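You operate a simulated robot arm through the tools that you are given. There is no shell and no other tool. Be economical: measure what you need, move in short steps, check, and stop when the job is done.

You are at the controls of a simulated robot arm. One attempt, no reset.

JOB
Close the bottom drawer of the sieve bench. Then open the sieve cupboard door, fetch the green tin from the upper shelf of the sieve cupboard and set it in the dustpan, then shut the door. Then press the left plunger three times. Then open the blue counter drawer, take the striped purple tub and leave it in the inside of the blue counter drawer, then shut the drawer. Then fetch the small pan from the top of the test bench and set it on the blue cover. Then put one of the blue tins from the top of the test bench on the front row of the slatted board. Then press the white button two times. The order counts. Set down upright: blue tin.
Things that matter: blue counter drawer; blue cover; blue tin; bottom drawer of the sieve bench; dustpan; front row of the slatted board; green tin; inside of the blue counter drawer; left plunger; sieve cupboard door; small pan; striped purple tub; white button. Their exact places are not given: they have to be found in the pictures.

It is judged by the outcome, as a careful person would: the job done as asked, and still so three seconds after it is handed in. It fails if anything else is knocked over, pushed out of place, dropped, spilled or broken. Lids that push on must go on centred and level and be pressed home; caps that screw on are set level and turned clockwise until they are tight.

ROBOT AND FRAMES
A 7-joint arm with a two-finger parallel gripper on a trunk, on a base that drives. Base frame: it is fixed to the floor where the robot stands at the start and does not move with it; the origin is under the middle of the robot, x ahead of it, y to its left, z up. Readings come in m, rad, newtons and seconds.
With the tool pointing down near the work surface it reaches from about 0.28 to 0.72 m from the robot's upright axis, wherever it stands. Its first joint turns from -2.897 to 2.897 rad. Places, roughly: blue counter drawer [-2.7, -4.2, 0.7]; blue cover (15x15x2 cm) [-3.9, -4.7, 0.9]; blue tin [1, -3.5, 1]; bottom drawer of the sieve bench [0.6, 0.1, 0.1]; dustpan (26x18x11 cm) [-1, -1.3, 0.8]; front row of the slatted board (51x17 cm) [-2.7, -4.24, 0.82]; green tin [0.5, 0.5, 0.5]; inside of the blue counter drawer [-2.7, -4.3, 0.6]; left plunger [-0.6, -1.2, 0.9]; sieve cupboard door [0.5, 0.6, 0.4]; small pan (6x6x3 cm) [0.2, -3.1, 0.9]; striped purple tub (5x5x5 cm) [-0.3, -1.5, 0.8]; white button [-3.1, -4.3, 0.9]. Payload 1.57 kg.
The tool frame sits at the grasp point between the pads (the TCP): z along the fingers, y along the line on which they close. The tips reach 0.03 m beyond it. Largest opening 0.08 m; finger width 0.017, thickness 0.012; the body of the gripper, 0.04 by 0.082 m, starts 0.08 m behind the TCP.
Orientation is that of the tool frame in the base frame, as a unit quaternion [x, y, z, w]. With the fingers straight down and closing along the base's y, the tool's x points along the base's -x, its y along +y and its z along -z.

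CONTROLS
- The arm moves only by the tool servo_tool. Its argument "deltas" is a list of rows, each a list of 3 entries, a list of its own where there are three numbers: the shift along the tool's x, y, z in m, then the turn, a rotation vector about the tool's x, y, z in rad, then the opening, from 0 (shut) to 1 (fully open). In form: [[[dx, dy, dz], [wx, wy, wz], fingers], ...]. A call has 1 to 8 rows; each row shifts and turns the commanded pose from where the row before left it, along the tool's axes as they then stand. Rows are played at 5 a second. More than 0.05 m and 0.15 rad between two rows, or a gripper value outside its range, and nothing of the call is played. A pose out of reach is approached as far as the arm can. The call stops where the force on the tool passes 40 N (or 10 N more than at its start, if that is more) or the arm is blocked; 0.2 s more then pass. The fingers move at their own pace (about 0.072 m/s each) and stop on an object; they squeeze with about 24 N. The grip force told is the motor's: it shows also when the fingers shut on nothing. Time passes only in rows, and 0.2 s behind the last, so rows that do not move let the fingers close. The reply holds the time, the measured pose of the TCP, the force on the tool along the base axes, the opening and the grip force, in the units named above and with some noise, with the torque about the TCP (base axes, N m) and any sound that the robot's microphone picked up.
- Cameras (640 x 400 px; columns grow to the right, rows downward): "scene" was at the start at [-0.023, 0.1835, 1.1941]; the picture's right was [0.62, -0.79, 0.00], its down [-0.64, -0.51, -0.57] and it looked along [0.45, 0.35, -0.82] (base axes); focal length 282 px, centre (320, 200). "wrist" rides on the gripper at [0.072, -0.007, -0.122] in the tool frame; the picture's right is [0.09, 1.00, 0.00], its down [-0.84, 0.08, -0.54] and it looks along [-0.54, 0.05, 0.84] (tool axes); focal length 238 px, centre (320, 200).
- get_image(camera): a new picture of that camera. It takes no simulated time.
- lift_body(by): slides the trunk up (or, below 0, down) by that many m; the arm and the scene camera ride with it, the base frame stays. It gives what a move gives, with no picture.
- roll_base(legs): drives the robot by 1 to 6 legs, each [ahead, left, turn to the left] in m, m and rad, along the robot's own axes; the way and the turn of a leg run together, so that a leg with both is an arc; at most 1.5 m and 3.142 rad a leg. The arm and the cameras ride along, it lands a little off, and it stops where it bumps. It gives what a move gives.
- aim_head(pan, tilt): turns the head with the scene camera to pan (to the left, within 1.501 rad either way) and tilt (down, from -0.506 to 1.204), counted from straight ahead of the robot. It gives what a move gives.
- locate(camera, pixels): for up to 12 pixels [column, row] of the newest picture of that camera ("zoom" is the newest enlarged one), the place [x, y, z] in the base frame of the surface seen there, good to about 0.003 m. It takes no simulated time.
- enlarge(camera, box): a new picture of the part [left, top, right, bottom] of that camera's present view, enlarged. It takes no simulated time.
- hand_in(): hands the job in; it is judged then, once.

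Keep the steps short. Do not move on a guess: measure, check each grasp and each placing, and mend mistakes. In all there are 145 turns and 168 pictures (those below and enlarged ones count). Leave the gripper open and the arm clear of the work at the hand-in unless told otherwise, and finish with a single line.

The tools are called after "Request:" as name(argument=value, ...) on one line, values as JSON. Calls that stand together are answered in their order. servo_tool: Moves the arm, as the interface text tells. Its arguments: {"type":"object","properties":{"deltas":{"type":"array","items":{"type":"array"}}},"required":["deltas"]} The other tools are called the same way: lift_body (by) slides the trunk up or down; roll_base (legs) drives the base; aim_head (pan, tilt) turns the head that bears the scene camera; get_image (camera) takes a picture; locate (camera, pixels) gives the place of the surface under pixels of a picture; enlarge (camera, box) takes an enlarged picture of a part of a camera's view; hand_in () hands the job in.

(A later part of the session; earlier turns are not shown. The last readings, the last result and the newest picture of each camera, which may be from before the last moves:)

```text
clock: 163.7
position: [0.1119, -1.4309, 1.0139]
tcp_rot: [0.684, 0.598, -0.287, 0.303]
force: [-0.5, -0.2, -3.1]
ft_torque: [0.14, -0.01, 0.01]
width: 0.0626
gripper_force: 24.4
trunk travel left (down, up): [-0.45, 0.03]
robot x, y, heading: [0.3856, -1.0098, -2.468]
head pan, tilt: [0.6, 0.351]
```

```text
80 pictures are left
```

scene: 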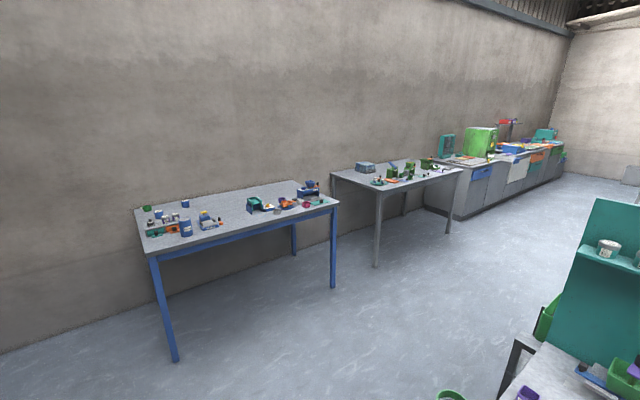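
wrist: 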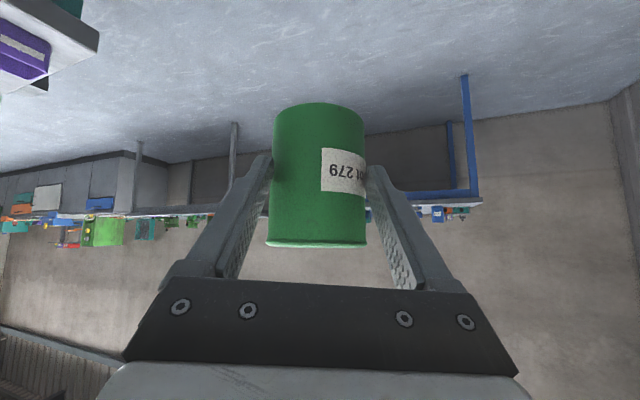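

The floor south of the bench is clear. I'll drive round its south end with the arm facing away from obstacles, stop on the west side, and look.

Request:
roll_base(legs=[[0, 0, 0.69], [1.42, 0, 0], [0, 0, 2.15], [-0.75, 0.27, 0], [-0.75, 0.28, 0]])

Request:
aim_head(pan=0.3, tilt=0.45)

Request:
get_image(camera="scene")

```text
clock: 192.4
position: [-1.0889, -2.1657, 1.0137]
tcp_rot: [-0.503, 0.757, 0.262, 0.324]
force: [0.1, -0.3, -2.5]
ft_torque: [-0.12, 0.08, 0.05]
width: 0.0601
gripper_force: 24.1
trunk travel left (down, up): [-0.45, 0.03]
robot x, y, heading: [-1.4694, -2.5031, 0.408]
head pan, tilt: [0.6, 0.351]
```

```text
clock: 193.2
position: [-1.0885, -2.165, 1.0143]
tcp_rot: [-0.503, 0.757, 0.262, 0.324]
force: [0.1, -0.3, -2.9]
ft_torque: [-0.13, 0.06, -0.04]
width: 0.0601
gripper_force: 24.1
trunk travel left (down, up): [-0.45, 0.03]
robot x, y, heading: [-1.4623, -2.5034, 0.401]
head pan, tilt: [0.3, 0.45]
```

```text
79 pictures are left
```

scene: 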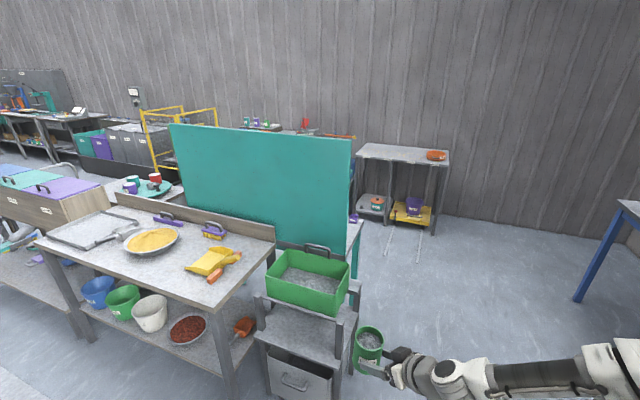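

I see the dustpan, yellow with an orange handle, at (213, 262) on the grey table. I'll measure it in close-up.

Request:
enlarge(camera="scene", box=[170, 220, 270, 300])

Request:
locate(camera="zoom", pixels=[[150, 210], [250, 170], [300, 190], [230, 245], [330, 170], [440, 190], [320, 330], [250, 330], [430, 290], [120, 290], [350, 230]])

```text
5.00 times, centred on (220, 260) of scene
```

zoom: 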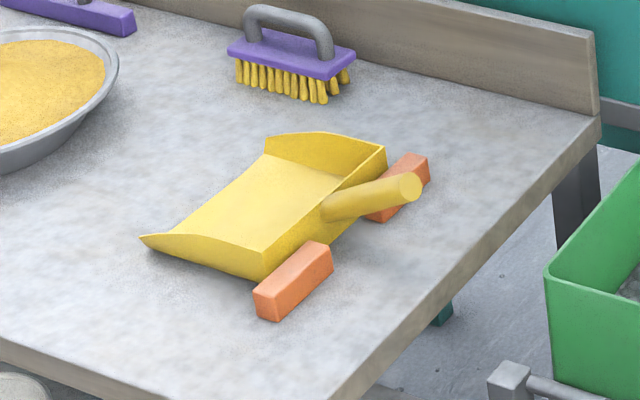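

```text
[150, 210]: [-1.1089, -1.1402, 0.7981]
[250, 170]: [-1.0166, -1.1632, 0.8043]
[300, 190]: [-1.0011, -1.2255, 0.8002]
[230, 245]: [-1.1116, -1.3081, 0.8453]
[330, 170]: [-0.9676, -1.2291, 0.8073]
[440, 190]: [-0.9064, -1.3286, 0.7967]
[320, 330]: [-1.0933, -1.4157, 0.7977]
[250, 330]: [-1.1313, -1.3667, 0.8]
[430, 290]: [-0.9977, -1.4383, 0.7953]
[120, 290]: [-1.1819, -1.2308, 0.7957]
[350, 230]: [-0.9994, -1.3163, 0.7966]
```

Request:
locate(camera="zoom", pixels=[[265, 205], [235, 215], [300, 170], [146, 238], [262, 272], [264, 140], [380, 152], [405, 190]])

Request:
locate(camera="scene", pixels=[[212, 305], [40, 242], [130, 277], [272, 243], [150, 345], [60, 300], [225, 360], [367, 340], [355, 370]])

```text
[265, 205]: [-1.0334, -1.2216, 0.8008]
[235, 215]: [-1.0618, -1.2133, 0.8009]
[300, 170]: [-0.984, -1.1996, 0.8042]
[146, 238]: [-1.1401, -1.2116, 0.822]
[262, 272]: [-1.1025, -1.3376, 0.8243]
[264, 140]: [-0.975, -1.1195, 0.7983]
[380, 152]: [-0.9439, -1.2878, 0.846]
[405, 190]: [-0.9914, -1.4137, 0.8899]
```

```text
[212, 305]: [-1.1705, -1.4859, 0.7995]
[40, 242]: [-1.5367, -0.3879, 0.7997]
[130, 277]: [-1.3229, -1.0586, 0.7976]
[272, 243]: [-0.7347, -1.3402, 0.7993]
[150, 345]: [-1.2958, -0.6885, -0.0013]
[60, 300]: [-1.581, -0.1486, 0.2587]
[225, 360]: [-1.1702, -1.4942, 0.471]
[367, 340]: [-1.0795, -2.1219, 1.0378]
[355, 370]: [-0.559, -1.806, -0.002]
```

The scoop's floor centre is about (-1.035, -1.222, 0.801), and the tin's bottom is about 0.064 below the TCP. I'll drive to the table's south-west corner, keeping the tin high.

Request:
roll_base(legs=[[0.27, 0.72, 0.07]])

Request:
aim_head(pan=0.35, tilt=0.75)

Request:
get_image(camera="scene")

```text
clock: 198.9
position: [-1.1804, -1.3826, 1.0136]
tcp_rot: [-0.532, 0.737, 0.275, 0.314]
force: [-0.2, -0.4, -3.6]
ft_torque: [-0.15, 0.03, -0.02]
width: 0.0599
gripper_force: 23.5
trunk travel left (down, up): [-0.45, 0.03]
robot x, y, heading: [-1.527, -1.7425, 0.481]
head pan, tilt: [0.3, 0.45]
```

```text
clock: 199.7
position: [-1.1807, -1.3831, 1.0138]
tcp_rot: [-0.533, 0.736, 0.275, 0.314]
force: [-0.2, 0.6, -3.1]
ft_torque: [-0.08, 0.02, 0.02]
width: 0.0597
gripper_force: 23.8
trunk travel left (down, up): [-0.45, 0.03]
robot x, y, heading: [-1.5269, -1.7488, 0.484]
head pan, tilt: [0.351, 0.75]
```

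```text
77 pictures are left
```

scene: 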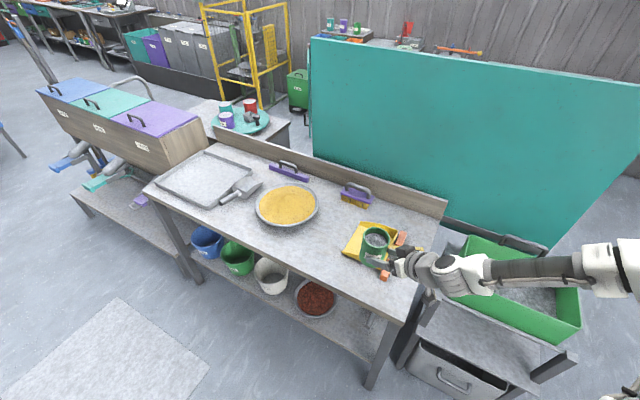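

The tin is near the dustpan. I'll move it 16.6 cm forward and 8.9 cm to the tool's right, staying high.

Request:
servo_tool(deltas=[[[-0.0216, -0.0177, 0.0252], [0, 0, 0], 0.3], [[-0.0216, -0.0177, 0.0252], [0, 0, 0], 0.3], [[-0.0216, -0.0177, 0.0252], [0, 0, 0], 0.3], [[-0.0216, -0.0177, 0.0252], [0, 0, 0], 0.3], [[-0.0216, -0.0177, 0.0252], [0, 0, 0], 0.3]])

Request:
lift_body(by=-0.08)

Request:
enlarge(camera="scene", box=[310, 170, 470, 290])

Request:
get_image(camera="wrist")

```text
clock: 200.9
position: [-1.0498, -1.2474, 1.0076]
tcp_rot: [-0.533, 0.736, 0.275, 0.314]
force: [0.5, 1.9, -3.1]
ft_torque: [-0.14, 0.04, 0.01]
width: 0.0595
gripper_force: 24.1
trunk travel left (down, up): [-0.45, 0.03]
robot x, y, heading: [-1.5267, -1.7498, 0.482]
head pan, tilt: [0.351, 0.75]
```

```text
clock: 202.1
position: [-1.0501, -1.2494, 0.9285]
tcp_rot: [-0.532, 0.737, 0.275, 0.314]
force: [0.1, -0.6, -2.6]
ft_torque: [-0.15, 0.03, -0.02]
width: 0.0597
gripper_force: 24.3
trunk travel left (down, up): [-0.37, 0.11]
robot x, y, heading: [-1.528, -1.7446, 0.487]
head pan, tilt: [0.351, 0.75]
```

```text
3.33 times, centred on (390, 230) of scene
```

zoom: 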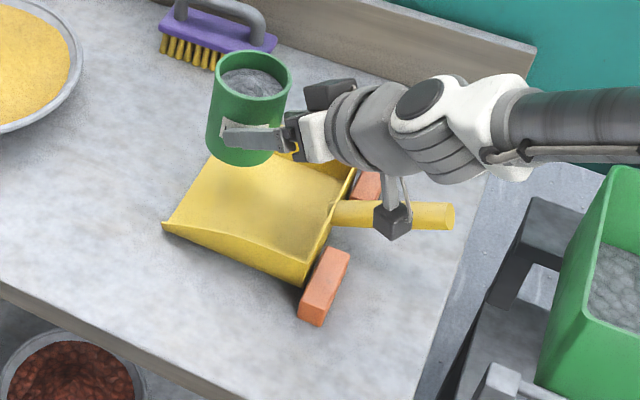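

```text
75 pictures are left
```

wrist: 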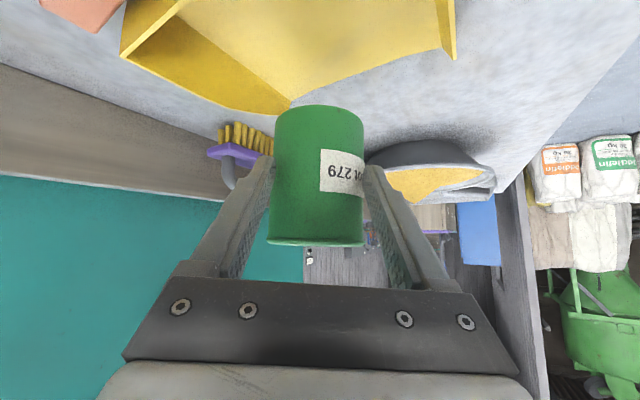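

Request:
locate(camera="zoom", pixels=[[216, 100], [288, 95], [250, 55], [240, 155], [220, 140], [262, 200], [290, 270], [340, 170], [310, 160]])

```text
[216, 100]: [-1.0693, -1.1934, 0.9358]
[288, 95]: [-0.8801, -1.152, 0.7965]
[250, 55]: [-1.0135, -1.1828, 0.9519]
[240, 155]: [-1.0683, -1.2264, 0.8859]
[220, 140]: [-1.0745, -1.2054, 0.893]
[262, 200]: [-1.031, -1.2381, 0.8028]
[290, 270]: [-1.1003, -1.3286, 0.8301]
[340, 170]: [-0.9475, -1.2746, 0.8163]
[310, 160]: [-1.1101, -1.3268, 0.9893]
```

The tin is about 2 cm off centre. I'll correct that, lower most of the way, then feel for contact.

Request:
servo_tool(deltas=[[[0.0052, -0.008, -0.006], [0, 0, 0], 0.3], [[0.0052, -0.008, -0.006], [0, 0, 0], 0.3]])

Request:
lift_body(by=-0.05)

Request:
servo_tool(deltas=[[[0.0045, 0, 0.0039], [0, 0, 0], 0.3], [[0.0045, 0, 0.0039], [0, 0, 0], 0.3]])

Request:
enlarge(camera="scene", box=[310, 170, 470, 290])

```text
clock: 202.7
position: [-1.0383, -1.2682, 0.9272]
tcp_rot: [-0.532, 0.737, 0.275, 0.314]
force: [-0.5, -0.2, -3.2]
ft_torque: [-0.14, 0.06, 0.02]
width: 0.0597
gripper_force: 24.3
trunk travel left (down, up): [-0.37, 0.11]
robot x, y, heading: [-1.5306, -1.7506, 0.489]
head pan, tilt: [0.351, 0.75]
```

```text
clock: 203.6
position: [-1.0385, -1.2677, 0.8767]
tcp_rot: [-0.532, 0.737, 0.275, 0.314]
force: [-0.1, -0.5, -2.8]
ft_torque: [-0.1, 0.05, -0.03]
width: 0.0596
gripper_force: 23.8
trunk travel left (down, up): [-0.32, 0.16]
robot x, y, heading: [-1.5274, -1.7477, 0.486]
head pan, tilt: [0.351, 0.75]
```

```text
clock: 204.2
position: [-1.0389, -1.2678, 0.8681]
tcp_rot: [-0.532, 0.736, 0.274, 0.316]
force: [-1.4, -1.4, 3.5]
ft_torque: [-0.1, -0.16, -0.05]
width: 0.0595
gripper_force: 24.0
trunk travel left (down, up): [-0.32, 0.16]
robot x, y, heading: [-1.5245, -1.748, 0.483]
head pan, tilt: [0.351, 0.75]
```

```text
3.33 times, centred on (390, 230) of scene
```

zoom: 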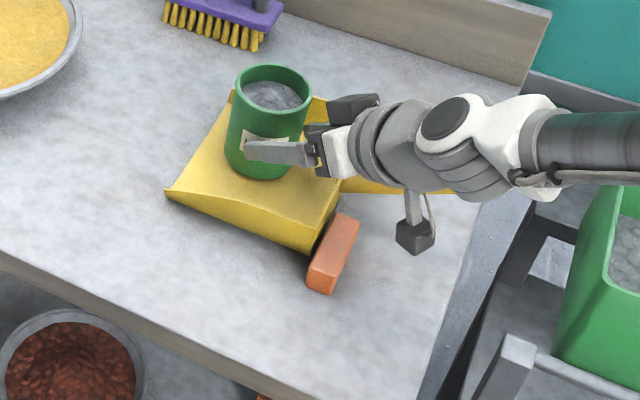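

The tin has touched down (the vertical force flipped to +3.5 N). I'll release and pull straight back.

Request:
servo_tool(deltas=[[[0.0015, 0, 0.0013], [0, 0, 0], 0.3], [[0, 0, 0], [0, 0, 0], 0.8], [[0, 0, 0], [0, 0, 0], 1], [[0.013, 0, -0.0152], [0, 0, 0], 1], [[0.02, 0, -0.023], [0, 0, 0], 1], [[0.02, 0, -0.023], [0, 0, 0], 1], [[0, 0, -0.045], [0, 0, 0], 1], [[0, 0, -0.045], [0, 0, 0], 1]])

Request:
get_image(camera="scene")

Request:
enlarge(camera="scene", box=[310, 170, 470, 290])

```text
clock: 205.6
position: [-1.0633, -1.3312, 0.8737]
tcp_rot: [-0.537, 0.728, 0.278, 0.323]
force: [-0.8, 8.8, -0.4]
ft_torque: [-0.51, 0.27, 0.35]
width: 0.0742
gripper_force: 0.0
trunk travel left (down, up): [-0.32, 0.16]
robot x, y, heading: [-1.5265, -1.7489, 0.487]
head pan, tilt: [0.351, 0.75]
stopped in row 7: the force on the tool passed its limit at 49 N (the readings are from after the stop); the commanded pose is now the measured one
```

```text
73 pictures are left
```

scene: 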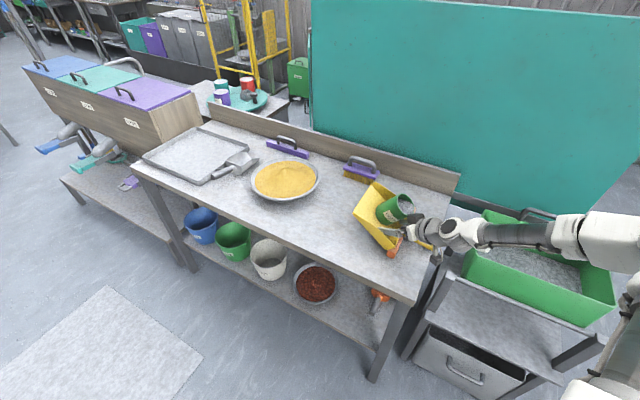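

```text
3.33 times, centred on (390, 230) of scene
```

zoom: 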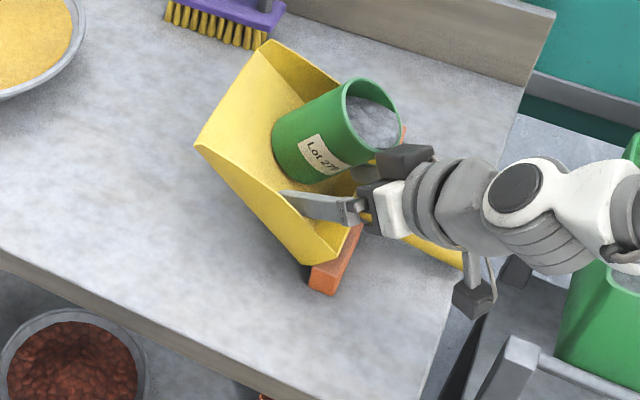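

The retreating fingers hooked the dustpan's back wall and tipped it up. I'll reverse that motion slowly so the pan settles back flat.

Request:
servo_tool(deltas=[[[-0.0065, 0, 0.0076], [0, 0, 0], 1], [[-0.0065, 0, 0.0076], [0, 0, 0], 1], [[-0.0065, 0, 0.0076], [0, 0, 0], 1], [[-0.0065, 0, 0.0076], [0, 0, 0], 1], [[-0.0065, 0, 0.0076], [0, 0, 0], 1]])

Request:
enlarge(camera="scene", box=[310, 170, 470, 290])

```text
clock: 206.8
position: [-1.0481, -1.2867, 0.8735]
tcp_rot: [-0.535, 0.73, 0.276, 0.323]
force: [1.4, 0.2, -1.3]
ft_torque: [0.02, 0.0, 0.0]
width: 0.0802
gripper_force: 0.0
trunk travel left (down, up): [-0.32, 0.16]
robot x, y, heading: [-1.5254, -1.7484, 0.486]
head pan, tilt: [0.351, 0.75]
```

```text
3.33 times, centred on (390, 230) of scene
```

zoom: 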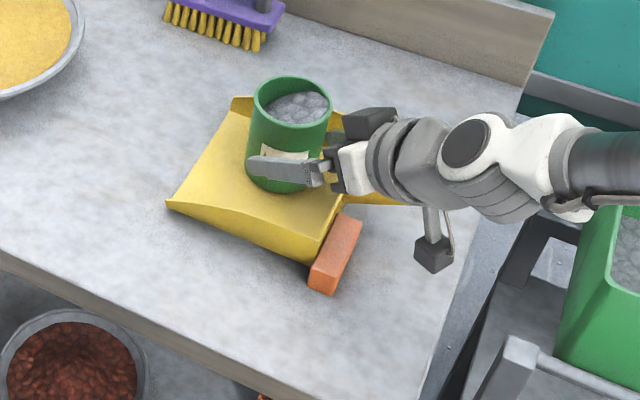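

The pan is flat again and the tin stands upright in it with its contents intact. This time I'll go straight up with the trunk before moving away.

Request:
lift_body(by=0.15)

Request:
enlarge(camera="scene", box=[310, 170, 510, 320])

```text
clock: 208.6
position: [-1.0484, -1.2867, 1.0237]
tcp_rot: [-0.536, 0.73, 0.276, 0.323]
force: [0.1, 0.9, -0.2]
ft_torque: [0.0, -0.03, 0.01]
width: 0.0801
gripper_force: 0.1
trunk travel left (down, up): [-0.47, 0.01]
robot x, y, heading: [-1.5247, -1.7473, 0.494]
head pan, tilt: [0.351, 0.75]
```

```text
2.67 times, centred on (410, 245) of scene
```

zoom: 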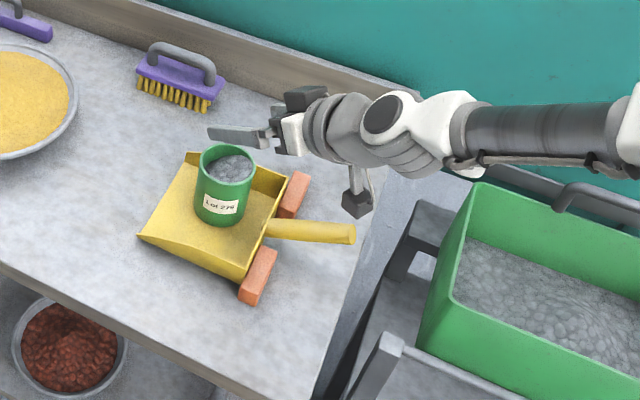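

The tin stands upright in the dustpan. Now I go back to shut the cupboard door. I'll straighten the tool first, then retrace the route.

Request:
servo_tool(deltas=[[[0, 0, 0], [0, 0.14, 0], 1], [[0, 0, 0], [0, 0.14, 0], 0.5], [[0, 0, 0], [0, 0.14, 0], 0], [[0, 0, 0], [0, 0.14, 0], 0], [[0, 0, 0], [0, 0.14, 0], 0], [[0, 0, 0], [0, 0.14, 0], 0], [[0, 0, 0], [0, 0, 0.14], 0], [[0, 0, 0], [0, 0, 0.14], 0]])

Request:
roll_base(legs=[[-0.27, -0.72, -0.07], [0.75, -0.28, 0], [0.75, -0.27, 0], [0, 0, 0.96], [1.42, 0, 0]])

Request:
aim_head(pan=0.2, tilt=0.5)

Request:
get_image(camera="scene")

```text
clock: 210.4
position: [-1.0383, -1.3887, 1.0255]
tcp_rot: [-0.484, 0.875, 0.033, -0.008]
force: [0.1, 0.1, 0.3]
ft_torque: [-0.02, 0.02, 0.0]
width: 0.0001
gripper_force: 21.3
out of reach, approached as far as the arm can: row 2, 3, 4, 5
trunk travel left (down, up): [-0.47, 0.01]
robot x, y, heading: [-1.5283, -1.7468, 0.49]
head pan, tilt: [0.351, 0.75]
```

```text
clock: 238.6
position: [0.5005, -0.4017, 1.0249]
tcp_rot: [0.806, -0.591, -0.027, 0.021]
force: [0.8, 0.0, -1.1]
ft_torque: [0.02, 0.0, 0.02]
width: 0.0
gripper_force: 21.2
trunk travel left (down, up): [-0.47, 0.01]
robot x, y, heading: [0.4552, -1.0075, 1.347]
head pan, tilt: [0.351, 0.75]
```

```text
clock: 239.3
position: [0.5006, -0.401, 1.025]
tcp_rot: [0.806, -0.591, -0.027, 0.02]
force: [0.1, 0.0, 0.8]
ft_torque: [0.02, 0.02, -0.05]
width: 0.0003
gripper_force: 21.4
trunk travel left (down, up): [-0.47, 0.01]
robot x, y, heading: [0.4537, -1.0055, 1.349]
head pan, tilt: [0.201, 0.499]
```

```text
69 pictures are left
```

scene: 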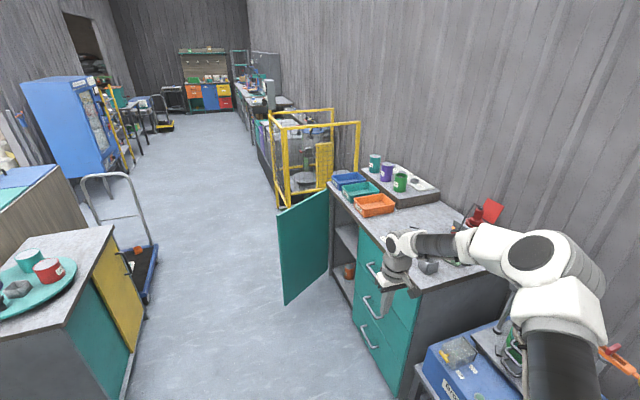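

I'm back near the bench with the door still open at its far side. I'll drive to the door's outer side and lower the hand to the door's mid-height.

Request:
roll_base(legs=[[0.88, 0.8, 0]])

Request:
lift_body(by=-0.45)

Request:
aim_head(pan=-0.5, tilt=0.7)

Request:
get_image(camera="scene")

```text
clock: 245.8
position: [-0.0756, 0.6553, 1.0261]
tcp_rot: [0.802, -0.596, -0.027, 0.02]
force: [-0.5, 0.1, -0.4]
ft_torque: [-0.01, 0.01, -0.02]
width: 0.0
gripper_force: 21.5
trunk travel left (down, up): [-0.47, 0.01]
robot x, y, heading: [-0.1267, 0.0506, 1.338]
head pan, tilt: [0.201, 0.499]
```

```text
refused: -0.45 is not a number from -0.4 to 0.4
```

```text
clock: 246.8
position: [-0.0768, 0.6558, 1.0244]
tcp_rot: [0.802, -0.597, -0.027, 0.02]
force: [-0.2, 0.0, 0.3]
ft_torque: [-0.04, 0.04, -0.01]
width: 0.0
gripper_force: 20.8
trunk travel left (down, up): [-0.47, 0.01]
robot x, y, heading: [-0.1277, 0.0544, 1.336]
head pan, tilt: [-0.499, 0.7]
```

```text
68 pictures are left
```

scene: 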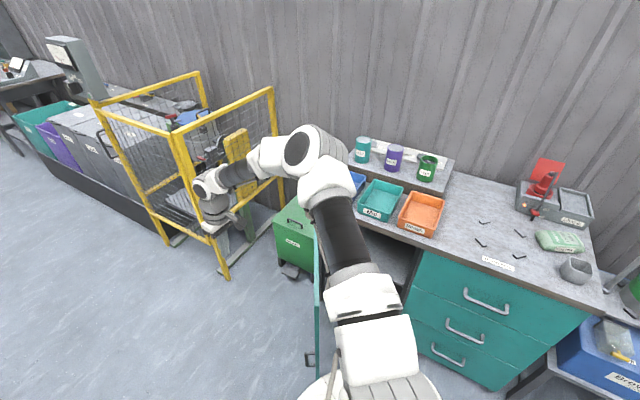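

From here the elbow would come down onto the open door if I went too low. I'll lower only to z 0.75, so the fingers reach below the door's top edge, and push the door's outer face from the west.

Request:
lift_body(by=-0.27)

Request:
servo_tool(deltas=[[[0.0423, -0.023, 0], [0, 0, 0], 0], [[0.0423, -0.023, 0], [0, 0, 0], 0], [[0.0423, -0.023, 0], [0, 0, 0], 0], [[0.0423, -0.023, 0], [0, 0, 0], 0]])

Request:
servo_tool(deltas=[[[0.025, -0.02, 0], [0, 0, 0], 0], [[0.025, -0.02, 0], [0, 0, 0], 0], [[0.015, -0.012, 0], [0, 0, 0], 0], [[0.015, -0.012, 0], [0, 0, 0], 0], [[0.015, -0.012, 0], [0, 0, 0], 0], [[0.015, -0.012, 0], [0, 0, 0], 0], [[0.015, -0.012, 0], [0, 0, 0], 0], [[0.015, -0.012, 0], [0, 0, 0], 0]])

Request:
get_image(camera="scene")

```text
clock: 249.6
position: [-0.0758, 0.6561, 0.7536]
tcp_rot: [0.802, -0.596, -0.028, 0.02]
force: [-0.2, 0.8, 0.3]
ft_torque: [0.0, 0.02, 0.0]
width: 0.0
gripper_force: 21.1
trunk travel left (down, up): [-0.2, 0.28]
robot x, y, heading: [-0.1296, 0.0519, 1.339]
head pan, tilt: [-0.499, 0.7]
```

```text
clock: 250.6
position: [0.0608, 0.5211, 0.745]
tcp_rot: [0.802, -0.597, -0.027, 0.021]
force: [-0.9, 0.1, 0.3]
ft_torque: [-0.01, 0.0, -0.02]
width: 0.0
gripper_force: 21.5
trunk travel left (down, up): [-0.2, 0.28]
robot x, y, heading: [-0.1279, 0.0512, 1.341]
head pan, tilt: [-0.499, 0.7]
```

```text
clock: 251.8
position: [0.1582, 0.4555, 0.7438]
tcp_rot: [0.802, -0.596, -0.027, 0.015]
force: [-3.1, -7.2, 16.6]
ft_torque: [0.38, -1.12, -0.38]
width: 0.0001
gripper_force: 21.1
trunk travel left (down, up): [-0.2, 0.28]
robot x, y, heading: [-0.1278, 0.0526, 1.337]
head pan, tilt: [-0.499, 0.7]
stopped in row 6: the force on the tool passed its limit at 42 N (the readings are from after the stop); the commanded pose is now the measured one
```

```text
67 pictures are left
```

scene: 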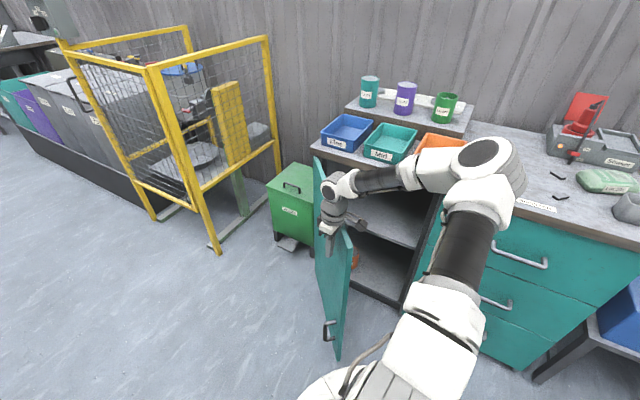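

The fingers are on the door's outer face, but the hand is rubbing its top edge. I'll rise 1.5 cm and keep pushing.

Request:
servo_tool(deltas=[[[0, 0, -0.015], [0, 0, 0], 0], [[0.01, -0.008, 0], [0, 0, 0], 0], [[0.012, -0.012, 0], [0, 0, 0], 0], [[0.012, -0.012, 0], [0, 0, 0], 0], [[0.012, -0.012, 0], [0, 0, 0], 0], [[0.012, -0.012, 0], [0, 0, 0], 0], [[0.012, -0.014, 0], [0, 0, 0], 0], [[0.012, -0.014, 0], [0, 0, 0], 0]])

Request:
servo_tool(deltas=[[[0.012, -0.016, 0], [0, 0, 0], 0], [[0.012, -0.016, 0], [0, 0, 0], 0], [[0.012, -0.018, 0], [0, 0, 0], 0], [[0.01, -0.018, 0], [0, 0, 0], 0], [[0.01, -0.018, 0], [0, 0, 0], 0], [[0.01, -0.02, 0], [0, 0, 0], 0], [[0.008, -0.02, 0], [0, 0, 0], 0], [[0.008, -0.02, 0], [0, 0, 0], 0]])

Request:
get_image(camera="scene")

```text
clock: 253.6
position: [0.2633, 0.4009, 0.7481]
tcp_rot: [0.803, -0.595, -0.027, 0.015]
force: [-0.1, -0.2, -0.4]
ft_torque: [0.0, 0.0, 0.01]
width: 0.0001
gripper_force: 21.2
trunk travel left (down, up): [-0.2, 0.28]
robot x, y, heading: [-0.1303, 0.0531, 1.341]
head pan, tilt: [-0.499, 0.7]
```

```text
clock: 255.4
position: [0.4274, 0.3685, 0.742]
tcp_rot: [0.804, -0.594, -0.027, 0.014]
force: [-1.3, 12.1, 21.9]
ft_torque: [-1.19, -0.98, 0.39]
width: 0.0
gripper_force: 21.2
trunk travel left (down, up): [-0.2, 0.28]
robot x, y, heading: [-0.1315, 0.0519, 1.339]
head pan, tilt: [-0.499, 0.7]
```

```text
66 pictures are left
```

scene: 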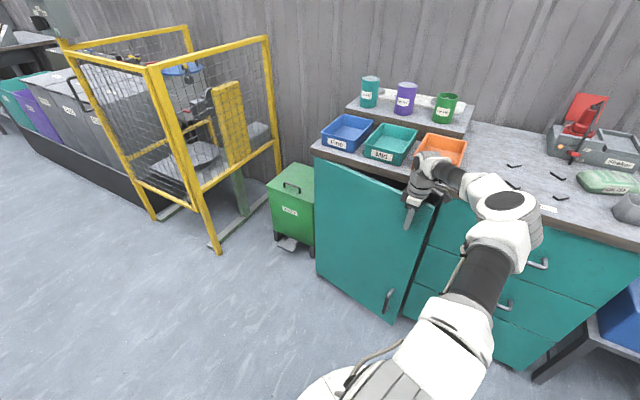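

The door is nearly shut, about 15° left. I'll back the hand off, square up to the bench, go lower and give it a straight push.

Request:
servo_tool(deltas=[[[0.005, 0.03, -0.02], [0, 0, 0], 0], [[0.008, 0.044, 0], [0, 0, 0], 0], [[0.008, 0.044, 0], [0, 0, 0], 0], [[0.008, 0.044, 0], [0, 0, 0], 0], [[0.008, 0.044, 0], [0, 0, 0], 0]])

Request:
roll_base(legs=[[0, 0, -1.0]])

Request:
lift_body(by=-0.2)

Request:
servo_tool(deltas=[[[-0.02, 0.035, 0], [0, 0, 0.1], 0], [[-0.02, 0.035, 0], [0, 0, 0.1], 0], [[-0.01, 0.04, 0], [0, 0, 0.1], 0], [[0, 0.045, 0], [0, 0, 0.1], 0], [[0, 0.045, 0], [0, 0, 0.1], 0], [[0, 0.045, 0], [0, -0.1, 0], 0], [[0, 0.045, 0], [0, -0.1, 0], 0], [[0, 0, 0], [0, -0.1, 0], 0]])

Request:
aim_head(pan=0.0, tilt=0.7)

Request:
get_image(camera="scene")

```text
clock: 256.6
position: [0.2413, 0.2695, 0.7704]
tcp_rot: [0.802, -0.596, -0.027, 0.016]
force: [-0.7, 0.5, 0.1]
ft_torque: [-0.01, 0.01, 0.02]
width: 0.0
gripper_force: 21.5
trunk travel left (down, up): [-0.2, 0.28]
robot x, y, heading: [-0.1291, 0.0533, 1.339]
head pan, tilt: [-0.499, 0.7]
```

```text
clock: 260.4
position: [0.2541, -0.143, 0.7695]
tcp_rot: [-0.418, 0.908, 0.031, -0.001]
force: [-0.6, -0.6, -0.7]
ft_torque: [-0.03, 0.02, 0.0]
width: 0.0
gripper_force: 21.4
trunk travel left (down, up): [-0.2, 0.28]
robot x, y, heading: [-0.1313, 0.0538, 0.335]
head pan, tilt: [-0.499, 0.7]
```

```text
clock: 262.5
position: [0.2532, -0.1435, 0.5698]
tcp_rot: [-0.418, 0.908, 0.032, 0.0]
force: [0.1, -1.0, 0.1]
ft_torque: [-0.06, 0.01, 0.01]
width: 0.0
gripper_force: 21.2
trunk travel left (down, up): [0.0, 0.48]
robot x, y, heading: [-0.1293, 0.0523, 0.34]
head pan, tilt: [-0.499, 0.7]
```

```text
clock: 264.3
position: [0.2074, 0.1456, 0.5875]
tcp_rot: [-0.176, 0.973, 0.058, 0.137]
force: [1.0, -0.5, -0.2]
ft_torque: [0.0, 0.0, -0.03]
width: 0.0
gripper_force: 21.7
out of reach, approached as far as the arm can: row 6, 7, 8
trunk travel left (down, up): [0.0, 0.48]
robot x, y, heading: [-0.128, 0.053, 0.337]
head pan, tilt: [-0.499, 0.7]
```

```text
clock: 265.3
position: [0.2073, 0.1444, 0.5874]
tcp_rot: [-0.174, 0.973, 0.058, 0.137]
force: [-0.1, 0.0, -0.1]
ft_torque: [0.02, 0.03, 0.0]
width: 0.0
gripper_force: 22.0
trunk travel left (down, up): [0.0, 0.48]
robot x, y, heading: [-0.1264, 0.0481, 0.341]
head pan, tilt: [0.0, 0.7]
```

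```text
65 pictures are left
```

scene: 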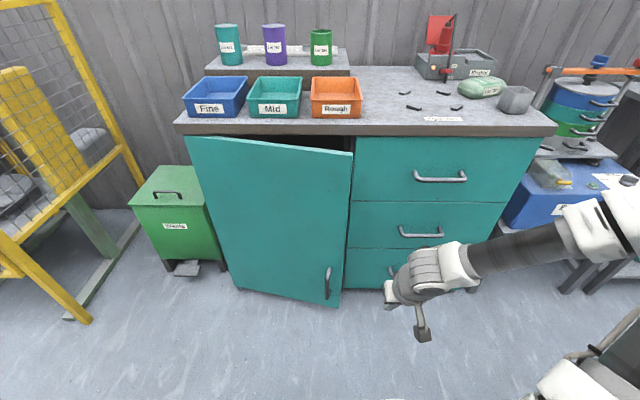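

The door's right edge is still slightly proud. I'll move the base left and forward so the hand faces the door, then push by driving.

Request:
roll_base(legs=[[0.1, 0.2, 0], [0.14, 0, 0]])

Request:
get_image(camera="scene")

Request:
locate(camera="scene", pixels=[[480, 230], [440, 260], [300, 200], [330, 180], [400, 150]])

```text
clock: 268.5
position: [0.3645, 0.4085, 0.587]
tcp_rot: [-0.172, 0.974, 0.057, 0.138]
force: [-0.1, 0.4, 0.3]
ft_torque: [0.01, -0.01, -0.02]
width: 0.0
gripper_force: 20.8
trunk travel left (down, up): [0.0, 0.48]
robot x, y, heading: [0.0278, 0.317, 0.338]
head pan, tilt: [0.0, 0.7]
```

```text
64 pictures are left
```

scene: 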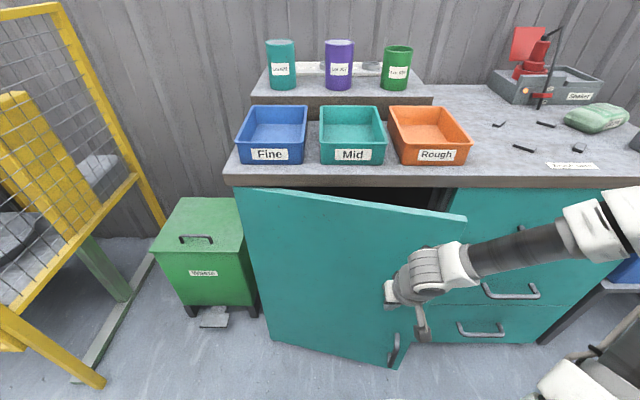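

```text
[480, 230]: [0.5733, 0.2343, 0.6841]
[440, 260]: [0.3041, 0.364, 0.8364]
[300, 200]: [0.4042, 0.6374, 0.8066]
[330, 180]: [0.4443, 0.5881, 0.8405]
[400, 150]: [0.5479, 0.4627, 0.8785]
```

Request:
roll_base(legs=[[0.07, 0, 0], [0.05, 0, 0]])

Request:
get_image(camera="scene")

Request:
locate(camera="scene", pixels=[[300, 300], [420, 240], [500, 250], [450, 250], [400, 350]])

```text
clock: 270.2
position: [0.4795, 0.4489, 0.5874]
tcp_rot: [-0.173, 0.974, 0.056, 0.138]
force: [0.1, -0.6, -0.3]
ft_torque: [-0.01, -0.02, 0.01]
width: 0.0
gripper_force: 21.6
trunk travel left (down, up): [0.0, 0.48]
robot x, y, heading: [0.1434, 0.3535, 0.332]
head pan, tilt: [0.0, 0.7]
```

```text
63 pictures are left
```

scene: 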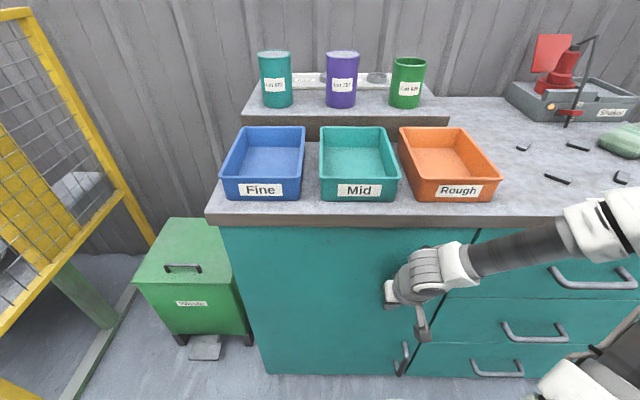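

```text
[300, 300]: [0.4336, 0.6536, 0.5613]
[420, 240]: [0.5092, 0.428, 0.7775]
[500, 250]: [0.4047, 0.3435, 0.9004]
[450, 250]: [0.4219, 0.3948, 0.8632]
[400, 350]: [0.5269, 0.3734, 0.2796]
```

The door looks flush. I'll give it a small final press to make sure, then back away.

Request:
servo_tool(deltas=[[[-0.0095, 0, 0.003], [0, 0, 0], 0], [[-0.0095, 0, 0.003], [0, 0, 0], 0], [[-0.0048, 0, 0.0015], [0, 0, 0], 0]])

Request:
roll_base(legs=[[-0.2, -0.3, 0]])

Request:
enlarge(camera="scene", box=[160, 100, 440, 300])

```text
clock: 270.7
position: [0.4817, 0.4497, 0.5863]
tcp_rot: [-0.17, 0.975, 0.056, 0.131]
force: [-8.5, -3.3, 3.2]
ft_torque: [0.27, -0.87, -0.22]
width: 0.0001
gripper_force: 21.0
trunk travel left (down, up): [0.0, 0.48]
robot x, y, heading: [0.1395, 0.3558, 0.333]
head pan, tilt: [0.0, 0.7]
stopped in row 2: the force on the tool passed its limit at 55 N (the readings are from after the stop); the commanded pose is now the measured one
```

```text
clock: 273.6
position: [0.3906, 0.0968, 0.5848]
tcp_rot: [-0.169, 0.975, 0.056, 0.132]
force: [0.7, 0.4, -0.4]
ft_torque: [0.0, -0.01, 0.02]
width: 0.0002
gripper_force: 20.8
trunk travel left (down, up): [0.0, 0.48]
robot x, y, heading: [0.0519, 0.0047, 0.331]
head pan, tilt: [0.0, 0.7]
```

```text
2.00 times, centred on (300, 200) of scene
```

zoom: 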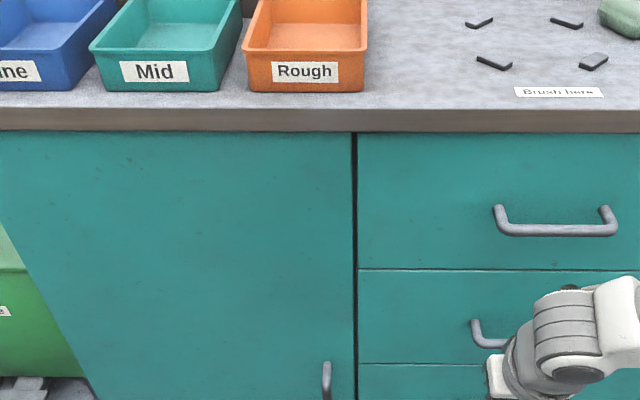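

The door is shut. Next is the left plunger on the teal bench. I'll raise the trunk and drive round to face that bench.

Request:
lift_body(by=0.38)

Request:
roll_base(legs=[[0, 0, -1.0], [0, 0, -0.9], [1.02, 0.05, 0], [0, 0, -1.25]])

Request:
aim_head(pan=0.1, tilt=0.65)

Request:
get_image(camera="scene")

```text
clock: 277.2
position: [0.3911, 0.0976, 0.9655]
tcp_rot: [-0.17, 0.975, 0.055, 0.133]
force: [0.3, 0.1, 0.4]
ft_torque: [-0.01, 0.03, 0.0]
width: 0.0
gripper_force: 21.1
trunk travel left (down, up): [-0.38, 0.1]
robot x, y, heading: [0.0472, 0.0091, 0.334]
head pan, tilt: [0.0, 0.7]
```

```text
clock: 294.6
position: [-0.248, -1.0919, 0.9647]
tcp_rot: [0.974, 0.176, -0.132, 0.057]
force: [0.6, -0.7, 0.2]
ft_torque: [0.0, 0.02, -0.03]
width: 0.0
gripper_force: 21.5
trunk travel left (down, up): [-0.38, 0.1]
robot x, y, heading: [0.0945, -0.9943, -2.796]
head pan, tilt: [0.0, 0.7]
```

```text
clock: 295.3
position: [-0.2468, -1.0923, 0.9653]
tcp_rot: [0.974, 0.175, -0.132, 0.056]
force: [0.3, -0.1, 0.0]
ft_torque: [-0.01, -0.01, -0.01]
width: 0.0
gripper_force: 21.4
trunk travel left (down, up): [-0.38, 0.1]
robot x, y, heading: [0.0943, -0.9944, -2.802]
head pan, tilt: [0.099, 0.649]
```

```text
61 pictures are left
```

scene: 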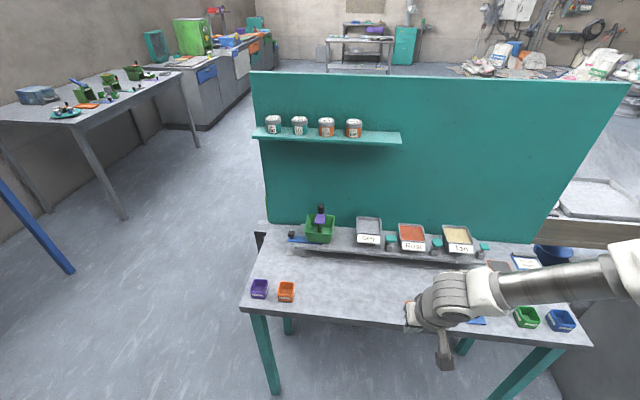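

Request:
enlarge(camera="scene", box=[280, 200, 500, 330])

Request:
locate(camera="scene", pixels=[[390, 240], [437, 244], [485, 248], [259, 289], [259, 285], [252, 297], [268, 297], [286, 292], [321, 212]])

```text
2.91 times, centred on (390, 265) of scene
```

zoom: 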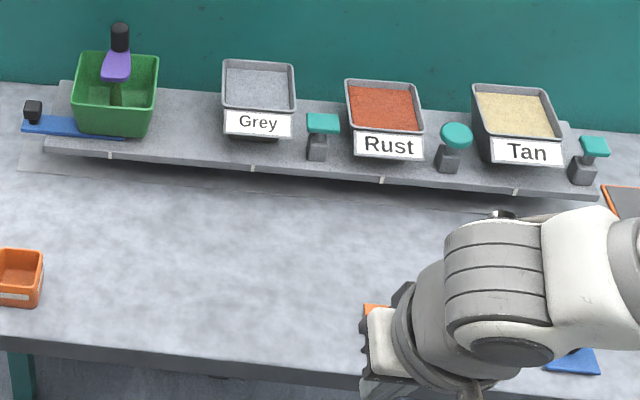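

```text
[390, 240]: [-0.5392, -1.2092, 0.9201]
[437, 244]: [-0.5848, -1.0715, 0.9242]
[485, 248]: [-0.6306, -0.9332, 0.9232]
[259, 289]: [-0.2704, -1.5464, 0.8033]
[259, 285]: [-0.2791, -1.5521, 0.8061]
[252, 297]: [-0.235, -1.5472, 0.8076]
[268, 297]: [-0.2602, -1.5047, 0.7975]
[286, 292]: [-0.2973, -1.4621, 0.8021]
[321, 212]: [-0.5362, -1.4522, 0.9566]
```

The left plunger's teal cap is at (-0.539, -1.209), its top at z 0.920. I'll straighten the tool and move over it with the fingers closed.

Request:
roll_base(legs=[[0.12, 0, 0]])

Request:
servo_tool(deltas=[[[0, 0, -0.01], [0, 0.13, 0], 0], [[0, 0, 0], [0, 0.14, 0], 0], [[-0.049, 0, 0], [0, 0, 0], 0], [[-0.049, 0, 0], [0, 0, 0], 0], [[-0.049, 0, 0], [0, 0, 0], 0], [[-0.04, 0, 0], [0, 0, 0], 0]])

Request:
get_image(camera="wrist")

```text
clock: 296.7
position: [-0.3588, -1.1315, 0.9654]
tcp_rot: [0.974, 0.176, -0.133, 0.057]
force: [-0.1, -0.6, 0.1]
ft_torque: [-0.04, 0.0, -0.02]
width: 0.0
gripper_force: 21.4
trunk travel left (down, up): [-0.38, 0.1]
robot x, y, heading: [-0.018, -1.0344, -2.802]
head pan, tilt: [0.099, 0.649]
```

```text
clock: 298.1
position: [-0.535, -1.1965, 0.9776]
tcp_rot: [0.983, 0.182, 0.001, 0.033]
force: [0.1, -0.2, -0.2]
ft_torque: [-0.03, 0.0, 0.01]
width: 0.0
gripper_force: 21.5
trunk travel left (down, up): [-0.38, 0.1]
robot x, y, heading: [-0.0211, -1.0338, -2.798]
head pan, tilt: [0.099, 0.649]
```

```text
59 pictures are left
```

wrist: 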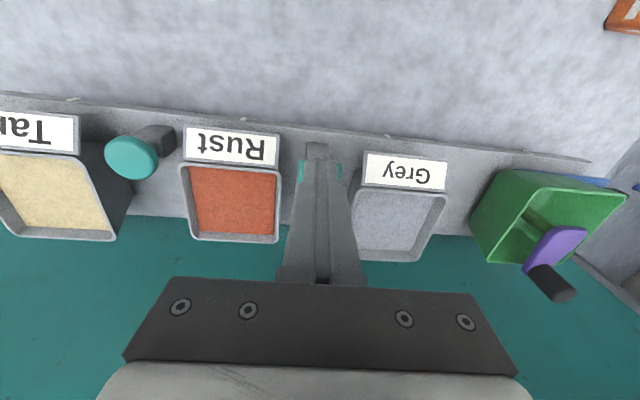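

The fingertips are nearly over the cap. I'll fine-centre and press down slowly the first time, watching force and sound.

Request:
servo_tool(deltas=[[[-0.006, 0.009, 0], [-0.06, 0, 0], 0], [[0, 0, 0.012], [0, 0, 0], 0], [[0, 0, 0.01], [0, 0, 0], 0], [[0, 0, 0.008], [0, 0, 0], 0], [[0, 0, 0.006], [0, 0, 0], 0], [[0, 0, 0.006], [0, 0, 0], 0], [[0, 0, 0.006], [0, 0, 0], 0]])

Request:
get_image(camera="wrist")

```text
clock: 299.9
position: [-0.5336, -1.2134, 0.9366]
tcp_rot: [0.981, 0.181, 0.001, 0.062]
force: [7.7, 6.9, 28.9]
ft_torque: [0.26, -0.18, -0.05]
width: 0.0
gripper_force: 21.8
trunk travel left (down, up): [-0.38, 0.1]
robot x, y, heading: [-0.0171, -1.0364, -2.802]
head pan, tilt: [0.099, 0.649]
heard: click
stopped in row 7: the force on the tool passed its limit at 41 N (the readings are from after the stop); the commanded pose is now the measured one
```

```text
58 pictures are left
```

wrist: 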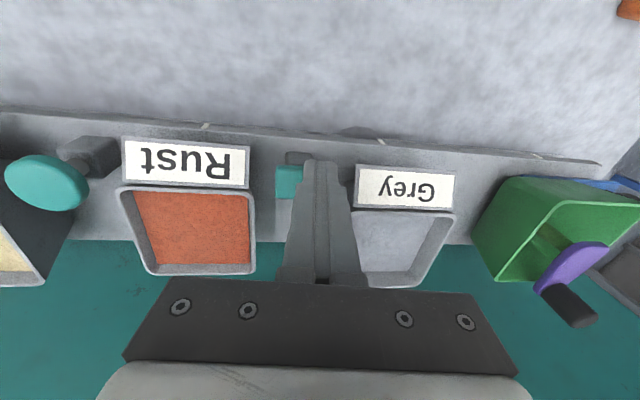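

A click: first press counted. I'll lift off, recentre slightly and press again.

Request:
servo_tool(deltas=[[[0, 0, -0.03], [0, 0, 0], 0], [[0, -0.007, -0.005], [0.1, 0, 0], 0], [[0, 0, 0], [0, 0, 0], 0], [[0, 0, 0.012], [0, 0, 0], 0], [[0, 0, 0.01], [0, 0, 0], 0], [[0, 0, 0.007], [0, 0, 0], 0], [[0, 0, 0.006], [0, 0, 0], 0], [[0, 0, 0.005], [0, 0, 0], 0]])

```text
clock: 301.7
position: [-0.5392, -1.2036, 0.9367]
tcp_rot: [0.984, 0.18, -0.011, 0.012]
force: [9.6, 5.7, 28.9]
ft_torque: [0.28, -0.29, -0.04]
width: 0.0
gripper_force: 21.6
trunk travel left (down, up): [-0.38, 0.1]
robot x, y, heading: [-0.018, -1.0344, -2.797]
head pan, tilt: [0.099, 0.649]
heard: click
stopped in row 8: the force on the tool passed its limit at 44 N (the readings are from after the stop); the commanded pose is now the measured one
```

Second click. Once more in the same way.

Request:
servo_tool(deltas=[[[0, 0, -0.03], [0, 0, 0], 0], [[0, 0.003, -0.005], [0, 0, 0], 0], [[0, 0, 0], [0, 0, 0], 0], [[0, 0, 0.012], [0, 0, 0], 0], [[0, 0, 0.01], [0, 0, 0], 0], [[0, 0, 0.007], [0, 0, 0], 0], [[0, 0, 0.006], [0, 0, 0], 0], [[0, 0, 0.005], [0, 0, 0], 0]])

Request:
servo_tool(deltas=[[[0, 0, -0.04], [0, 0, 0], 0], [[0.045, 0, -0.02], [0, 0, 0], 0], [[0.045, 0, 0], [0, 0, 0], 0.5], [[0.045, 0, 0], [0, 0, 0], 1]])

Request:
aim_head(pan=0.75, tilt=0.85)

Request:
get_image(camera="scene")

```text
clock: 303.5
position: [-0.54, -1.2065, 0.9355]
tcp_rot: [0.984, 0.18, -0.012, 0.012]
force: [10.8, 5.1, 32.6]
ft_torque: [0.25, -0.34, -0.06]
width: 0.0003
gripper_force: 21.5
trunk travel left (down, up): [-0.38, 0.1]
robot x, y, heading: [-0.0161, -1.0348, -2.8]
head pan, tilt: [0.099, 0.649]
heard: click
stopped in row 8: the force on the tool passed its limit at 46 N (the readings are from after the stop); the commanded pose is now the measured one
```

```text
clock: 304.5
position: [-0.4112, -1.157, 0.9902]
tcp_rot: [0.984, 0.18, -0.012, 0.012]
force: [0.2, -0.4, 0.0]
ft_torque: [0.0, -0.01, 0.0]
width: 0.0779
gripper_force: 0.5
trunk travel left (down, up): [-0.38, 0.1]
robot x, y, heading: [-0.0142, -1.0361, -2.803]
head pan, tilt: [0.099, 0.649]
```

```text
clock: 305.5
position: [-0.4117, -1.1574, 0.9896]
tcp_rot: [0.983, 0.18, -0.012, 0.012]
force: [0.5, -0.3, -0.2]
ft_torque: [0.0, -0.01, 0.01]
width: 0.08
gripper_force: 0.0
trunk travel left (down, up): [-0.38, 0.1]
robot x, y, heading: [-0.0182, -1.0361, -2.797]
head pan, tilt: [0.75, 0.85]
```

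```text
57 pictures are left
```

scene: 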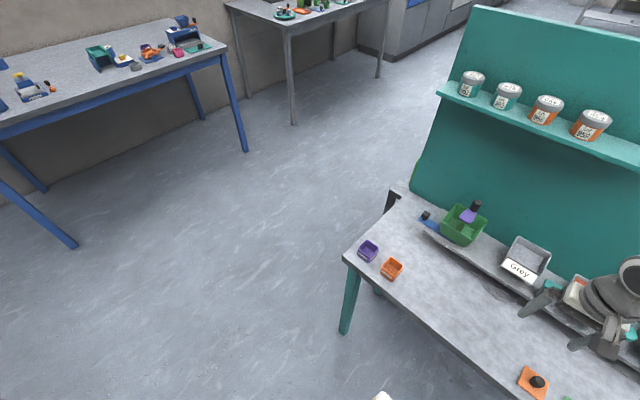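

Three clicks heard. While I'm here I'll measure the purple tub, then go and open the blue drawer first, as the order requires.

Request:
enlarge(camera="scene", box=[340, 225, 420, 290])

Request:
locate(camera="zoom", pixels=[[140, 155], [220, 95], [300, 165], [225, 230], [222, 180], [145, 195], [290, 210]])

Request:
locate(camera="scene", pixels=[[100, 60], [150, 52], [180, 38], [30, 92], [185, 20], [20, 80], [135, 65], [220, 60], [50, 120]])

```text
6.15 times, centred on (380, 258) of scene
```

zoom: 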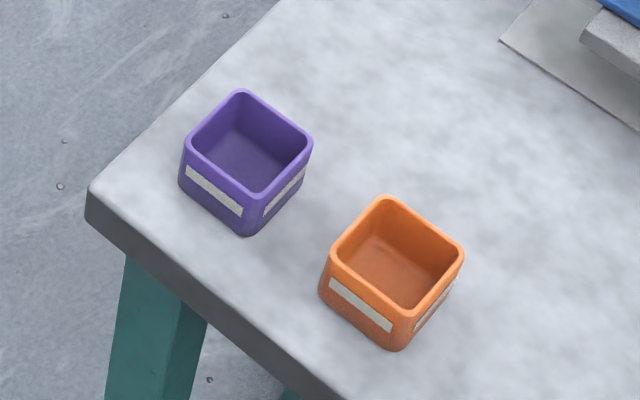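

```text
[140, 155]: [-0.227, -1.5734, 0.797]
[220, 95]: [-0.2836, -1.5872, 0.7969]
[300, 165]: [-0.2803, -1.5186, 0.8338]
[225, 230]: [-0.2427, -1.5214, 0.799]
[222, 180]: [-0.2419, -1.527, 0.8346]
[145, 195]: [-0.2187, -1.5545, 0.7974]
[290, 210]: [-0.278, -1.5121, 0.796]
```

```text
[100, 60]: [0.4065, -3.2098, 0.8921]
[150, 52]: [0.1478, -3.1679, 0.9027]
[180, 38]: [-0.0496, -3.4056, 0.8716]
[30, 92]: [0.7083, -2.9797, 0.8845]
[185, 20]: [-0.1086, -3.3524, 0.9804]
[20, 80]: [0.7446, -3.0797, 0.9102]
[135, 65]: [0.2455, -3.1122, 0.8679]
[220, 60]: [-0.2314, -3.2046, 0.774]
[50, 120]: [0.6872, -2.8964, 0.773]
```

The tub is near the table corner, centred about (-0.262, -1.540), open top at z 0.835. I'll drive over to the blue counter now.

Request:
roll_base(legs=[[0, 0, 1.5], [0.52, 0.13, 0], [0.73, -0.36, 0], [-0.04, -1.44, 0], [0.07, -1.42, 0]])

Request:
aim_head(pan=0.0, tilt=0.55)

Request:
get_image(camera="scene")

```text
clock: 339.9
position: [-2.5269, -3.4683, 0.9903]
tcp_rot: [0.606, 0.795, 0.0, 0.017]
force: [0.1, 0.0, -0.3]
ft_torque: [0.01, -0.01, 0.03]
width: 0.0798
gripper_force: 0.0
trunk travel left (down, up): [-0.38, 0.1]
robot x, y, heading: [-2.6135, -3.0669, -1.327]
head pan, tilt: [0.75, 0.85]
```

```text
clock: 341.0
position: [-2.5267, -3.4695, 0.9909]
tcp_rot: [0.607, 0.794, 0.0, 0.018]
force: [0.0, 0.1, -0.2]
ft_torque: [-0.04, 0.01, 0.01]
width: 0.0801
gripper_force: 0.0
trunk travel left (down, up): [-0.38, 0.1]
robot x, y, heading: [-2.6155, -3.0621, -1.326]
head pan, tilt: [0.0, 0.55]
```

```text
55 pictures are left
```

scene: 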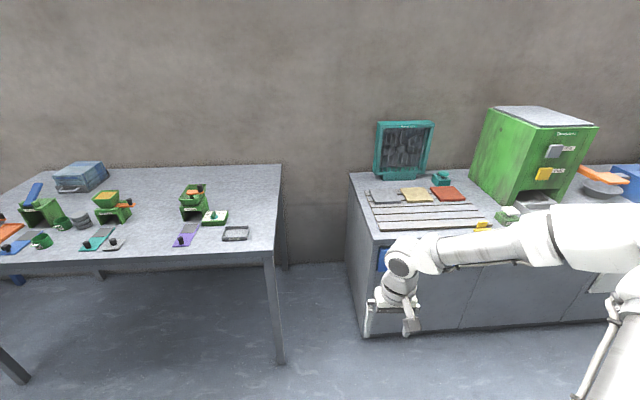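

Request:
aim_head(pan=-0.3, tilt=0.75)

Request:
servo_tool(deltas=[[[0.02, 0.045, 0], [0, 0, 0], 1], [[0.02, 0.045, 0], [0, 0, 0], 1], [[0.02, 0.045, 0], [0, 0, 0], 1], [[0, 0.049, 0], [0, 0, 0], 1], [[0, 0.049, 0], [0, 0, 0], 1]])

Request:
get_image(camera="scene")

```text
clock: 341.8
position: [-2.528, -3.468, 0.9895]
tcp_rot: [0.607, 0.795, -0.001, 0.018]
force: [0.5, -0.7, 0.2]
ft_torque: [-0.01, -0.02, 0.0]
width: 0.0801
gripper_force: 0.0
trunk travel left (down, up): [-0.38, 0.1]
robot x, y, heading: [-2.6117, -3.067, -1.323]
head pan, tilt: [-0.3, 0.75]
```

```text
clock: 343.0
position: [-2.3202, -3.3503, 0.9928]
tcp_rot: [0.607, 0.795, 0.0, 0.016]
force: [-0.2, 0.6, 0.3]
ft_torque: [0.01, 0.02, 0.0]
width: 0.0802
gripper_force: 0.1
trunk travel left (down, up): [-0.38, 0.1]
robot x, y, heading: [-2.6122, -3.0649, -1.325]
head pan, tilt: [-0.3, 0.75]
```

```text
54 pictures are left
```

scene: 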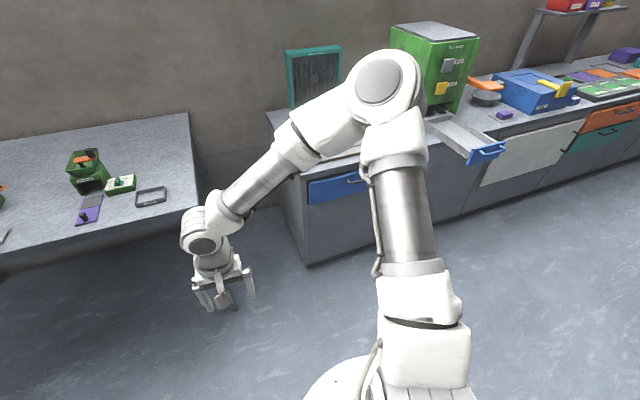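

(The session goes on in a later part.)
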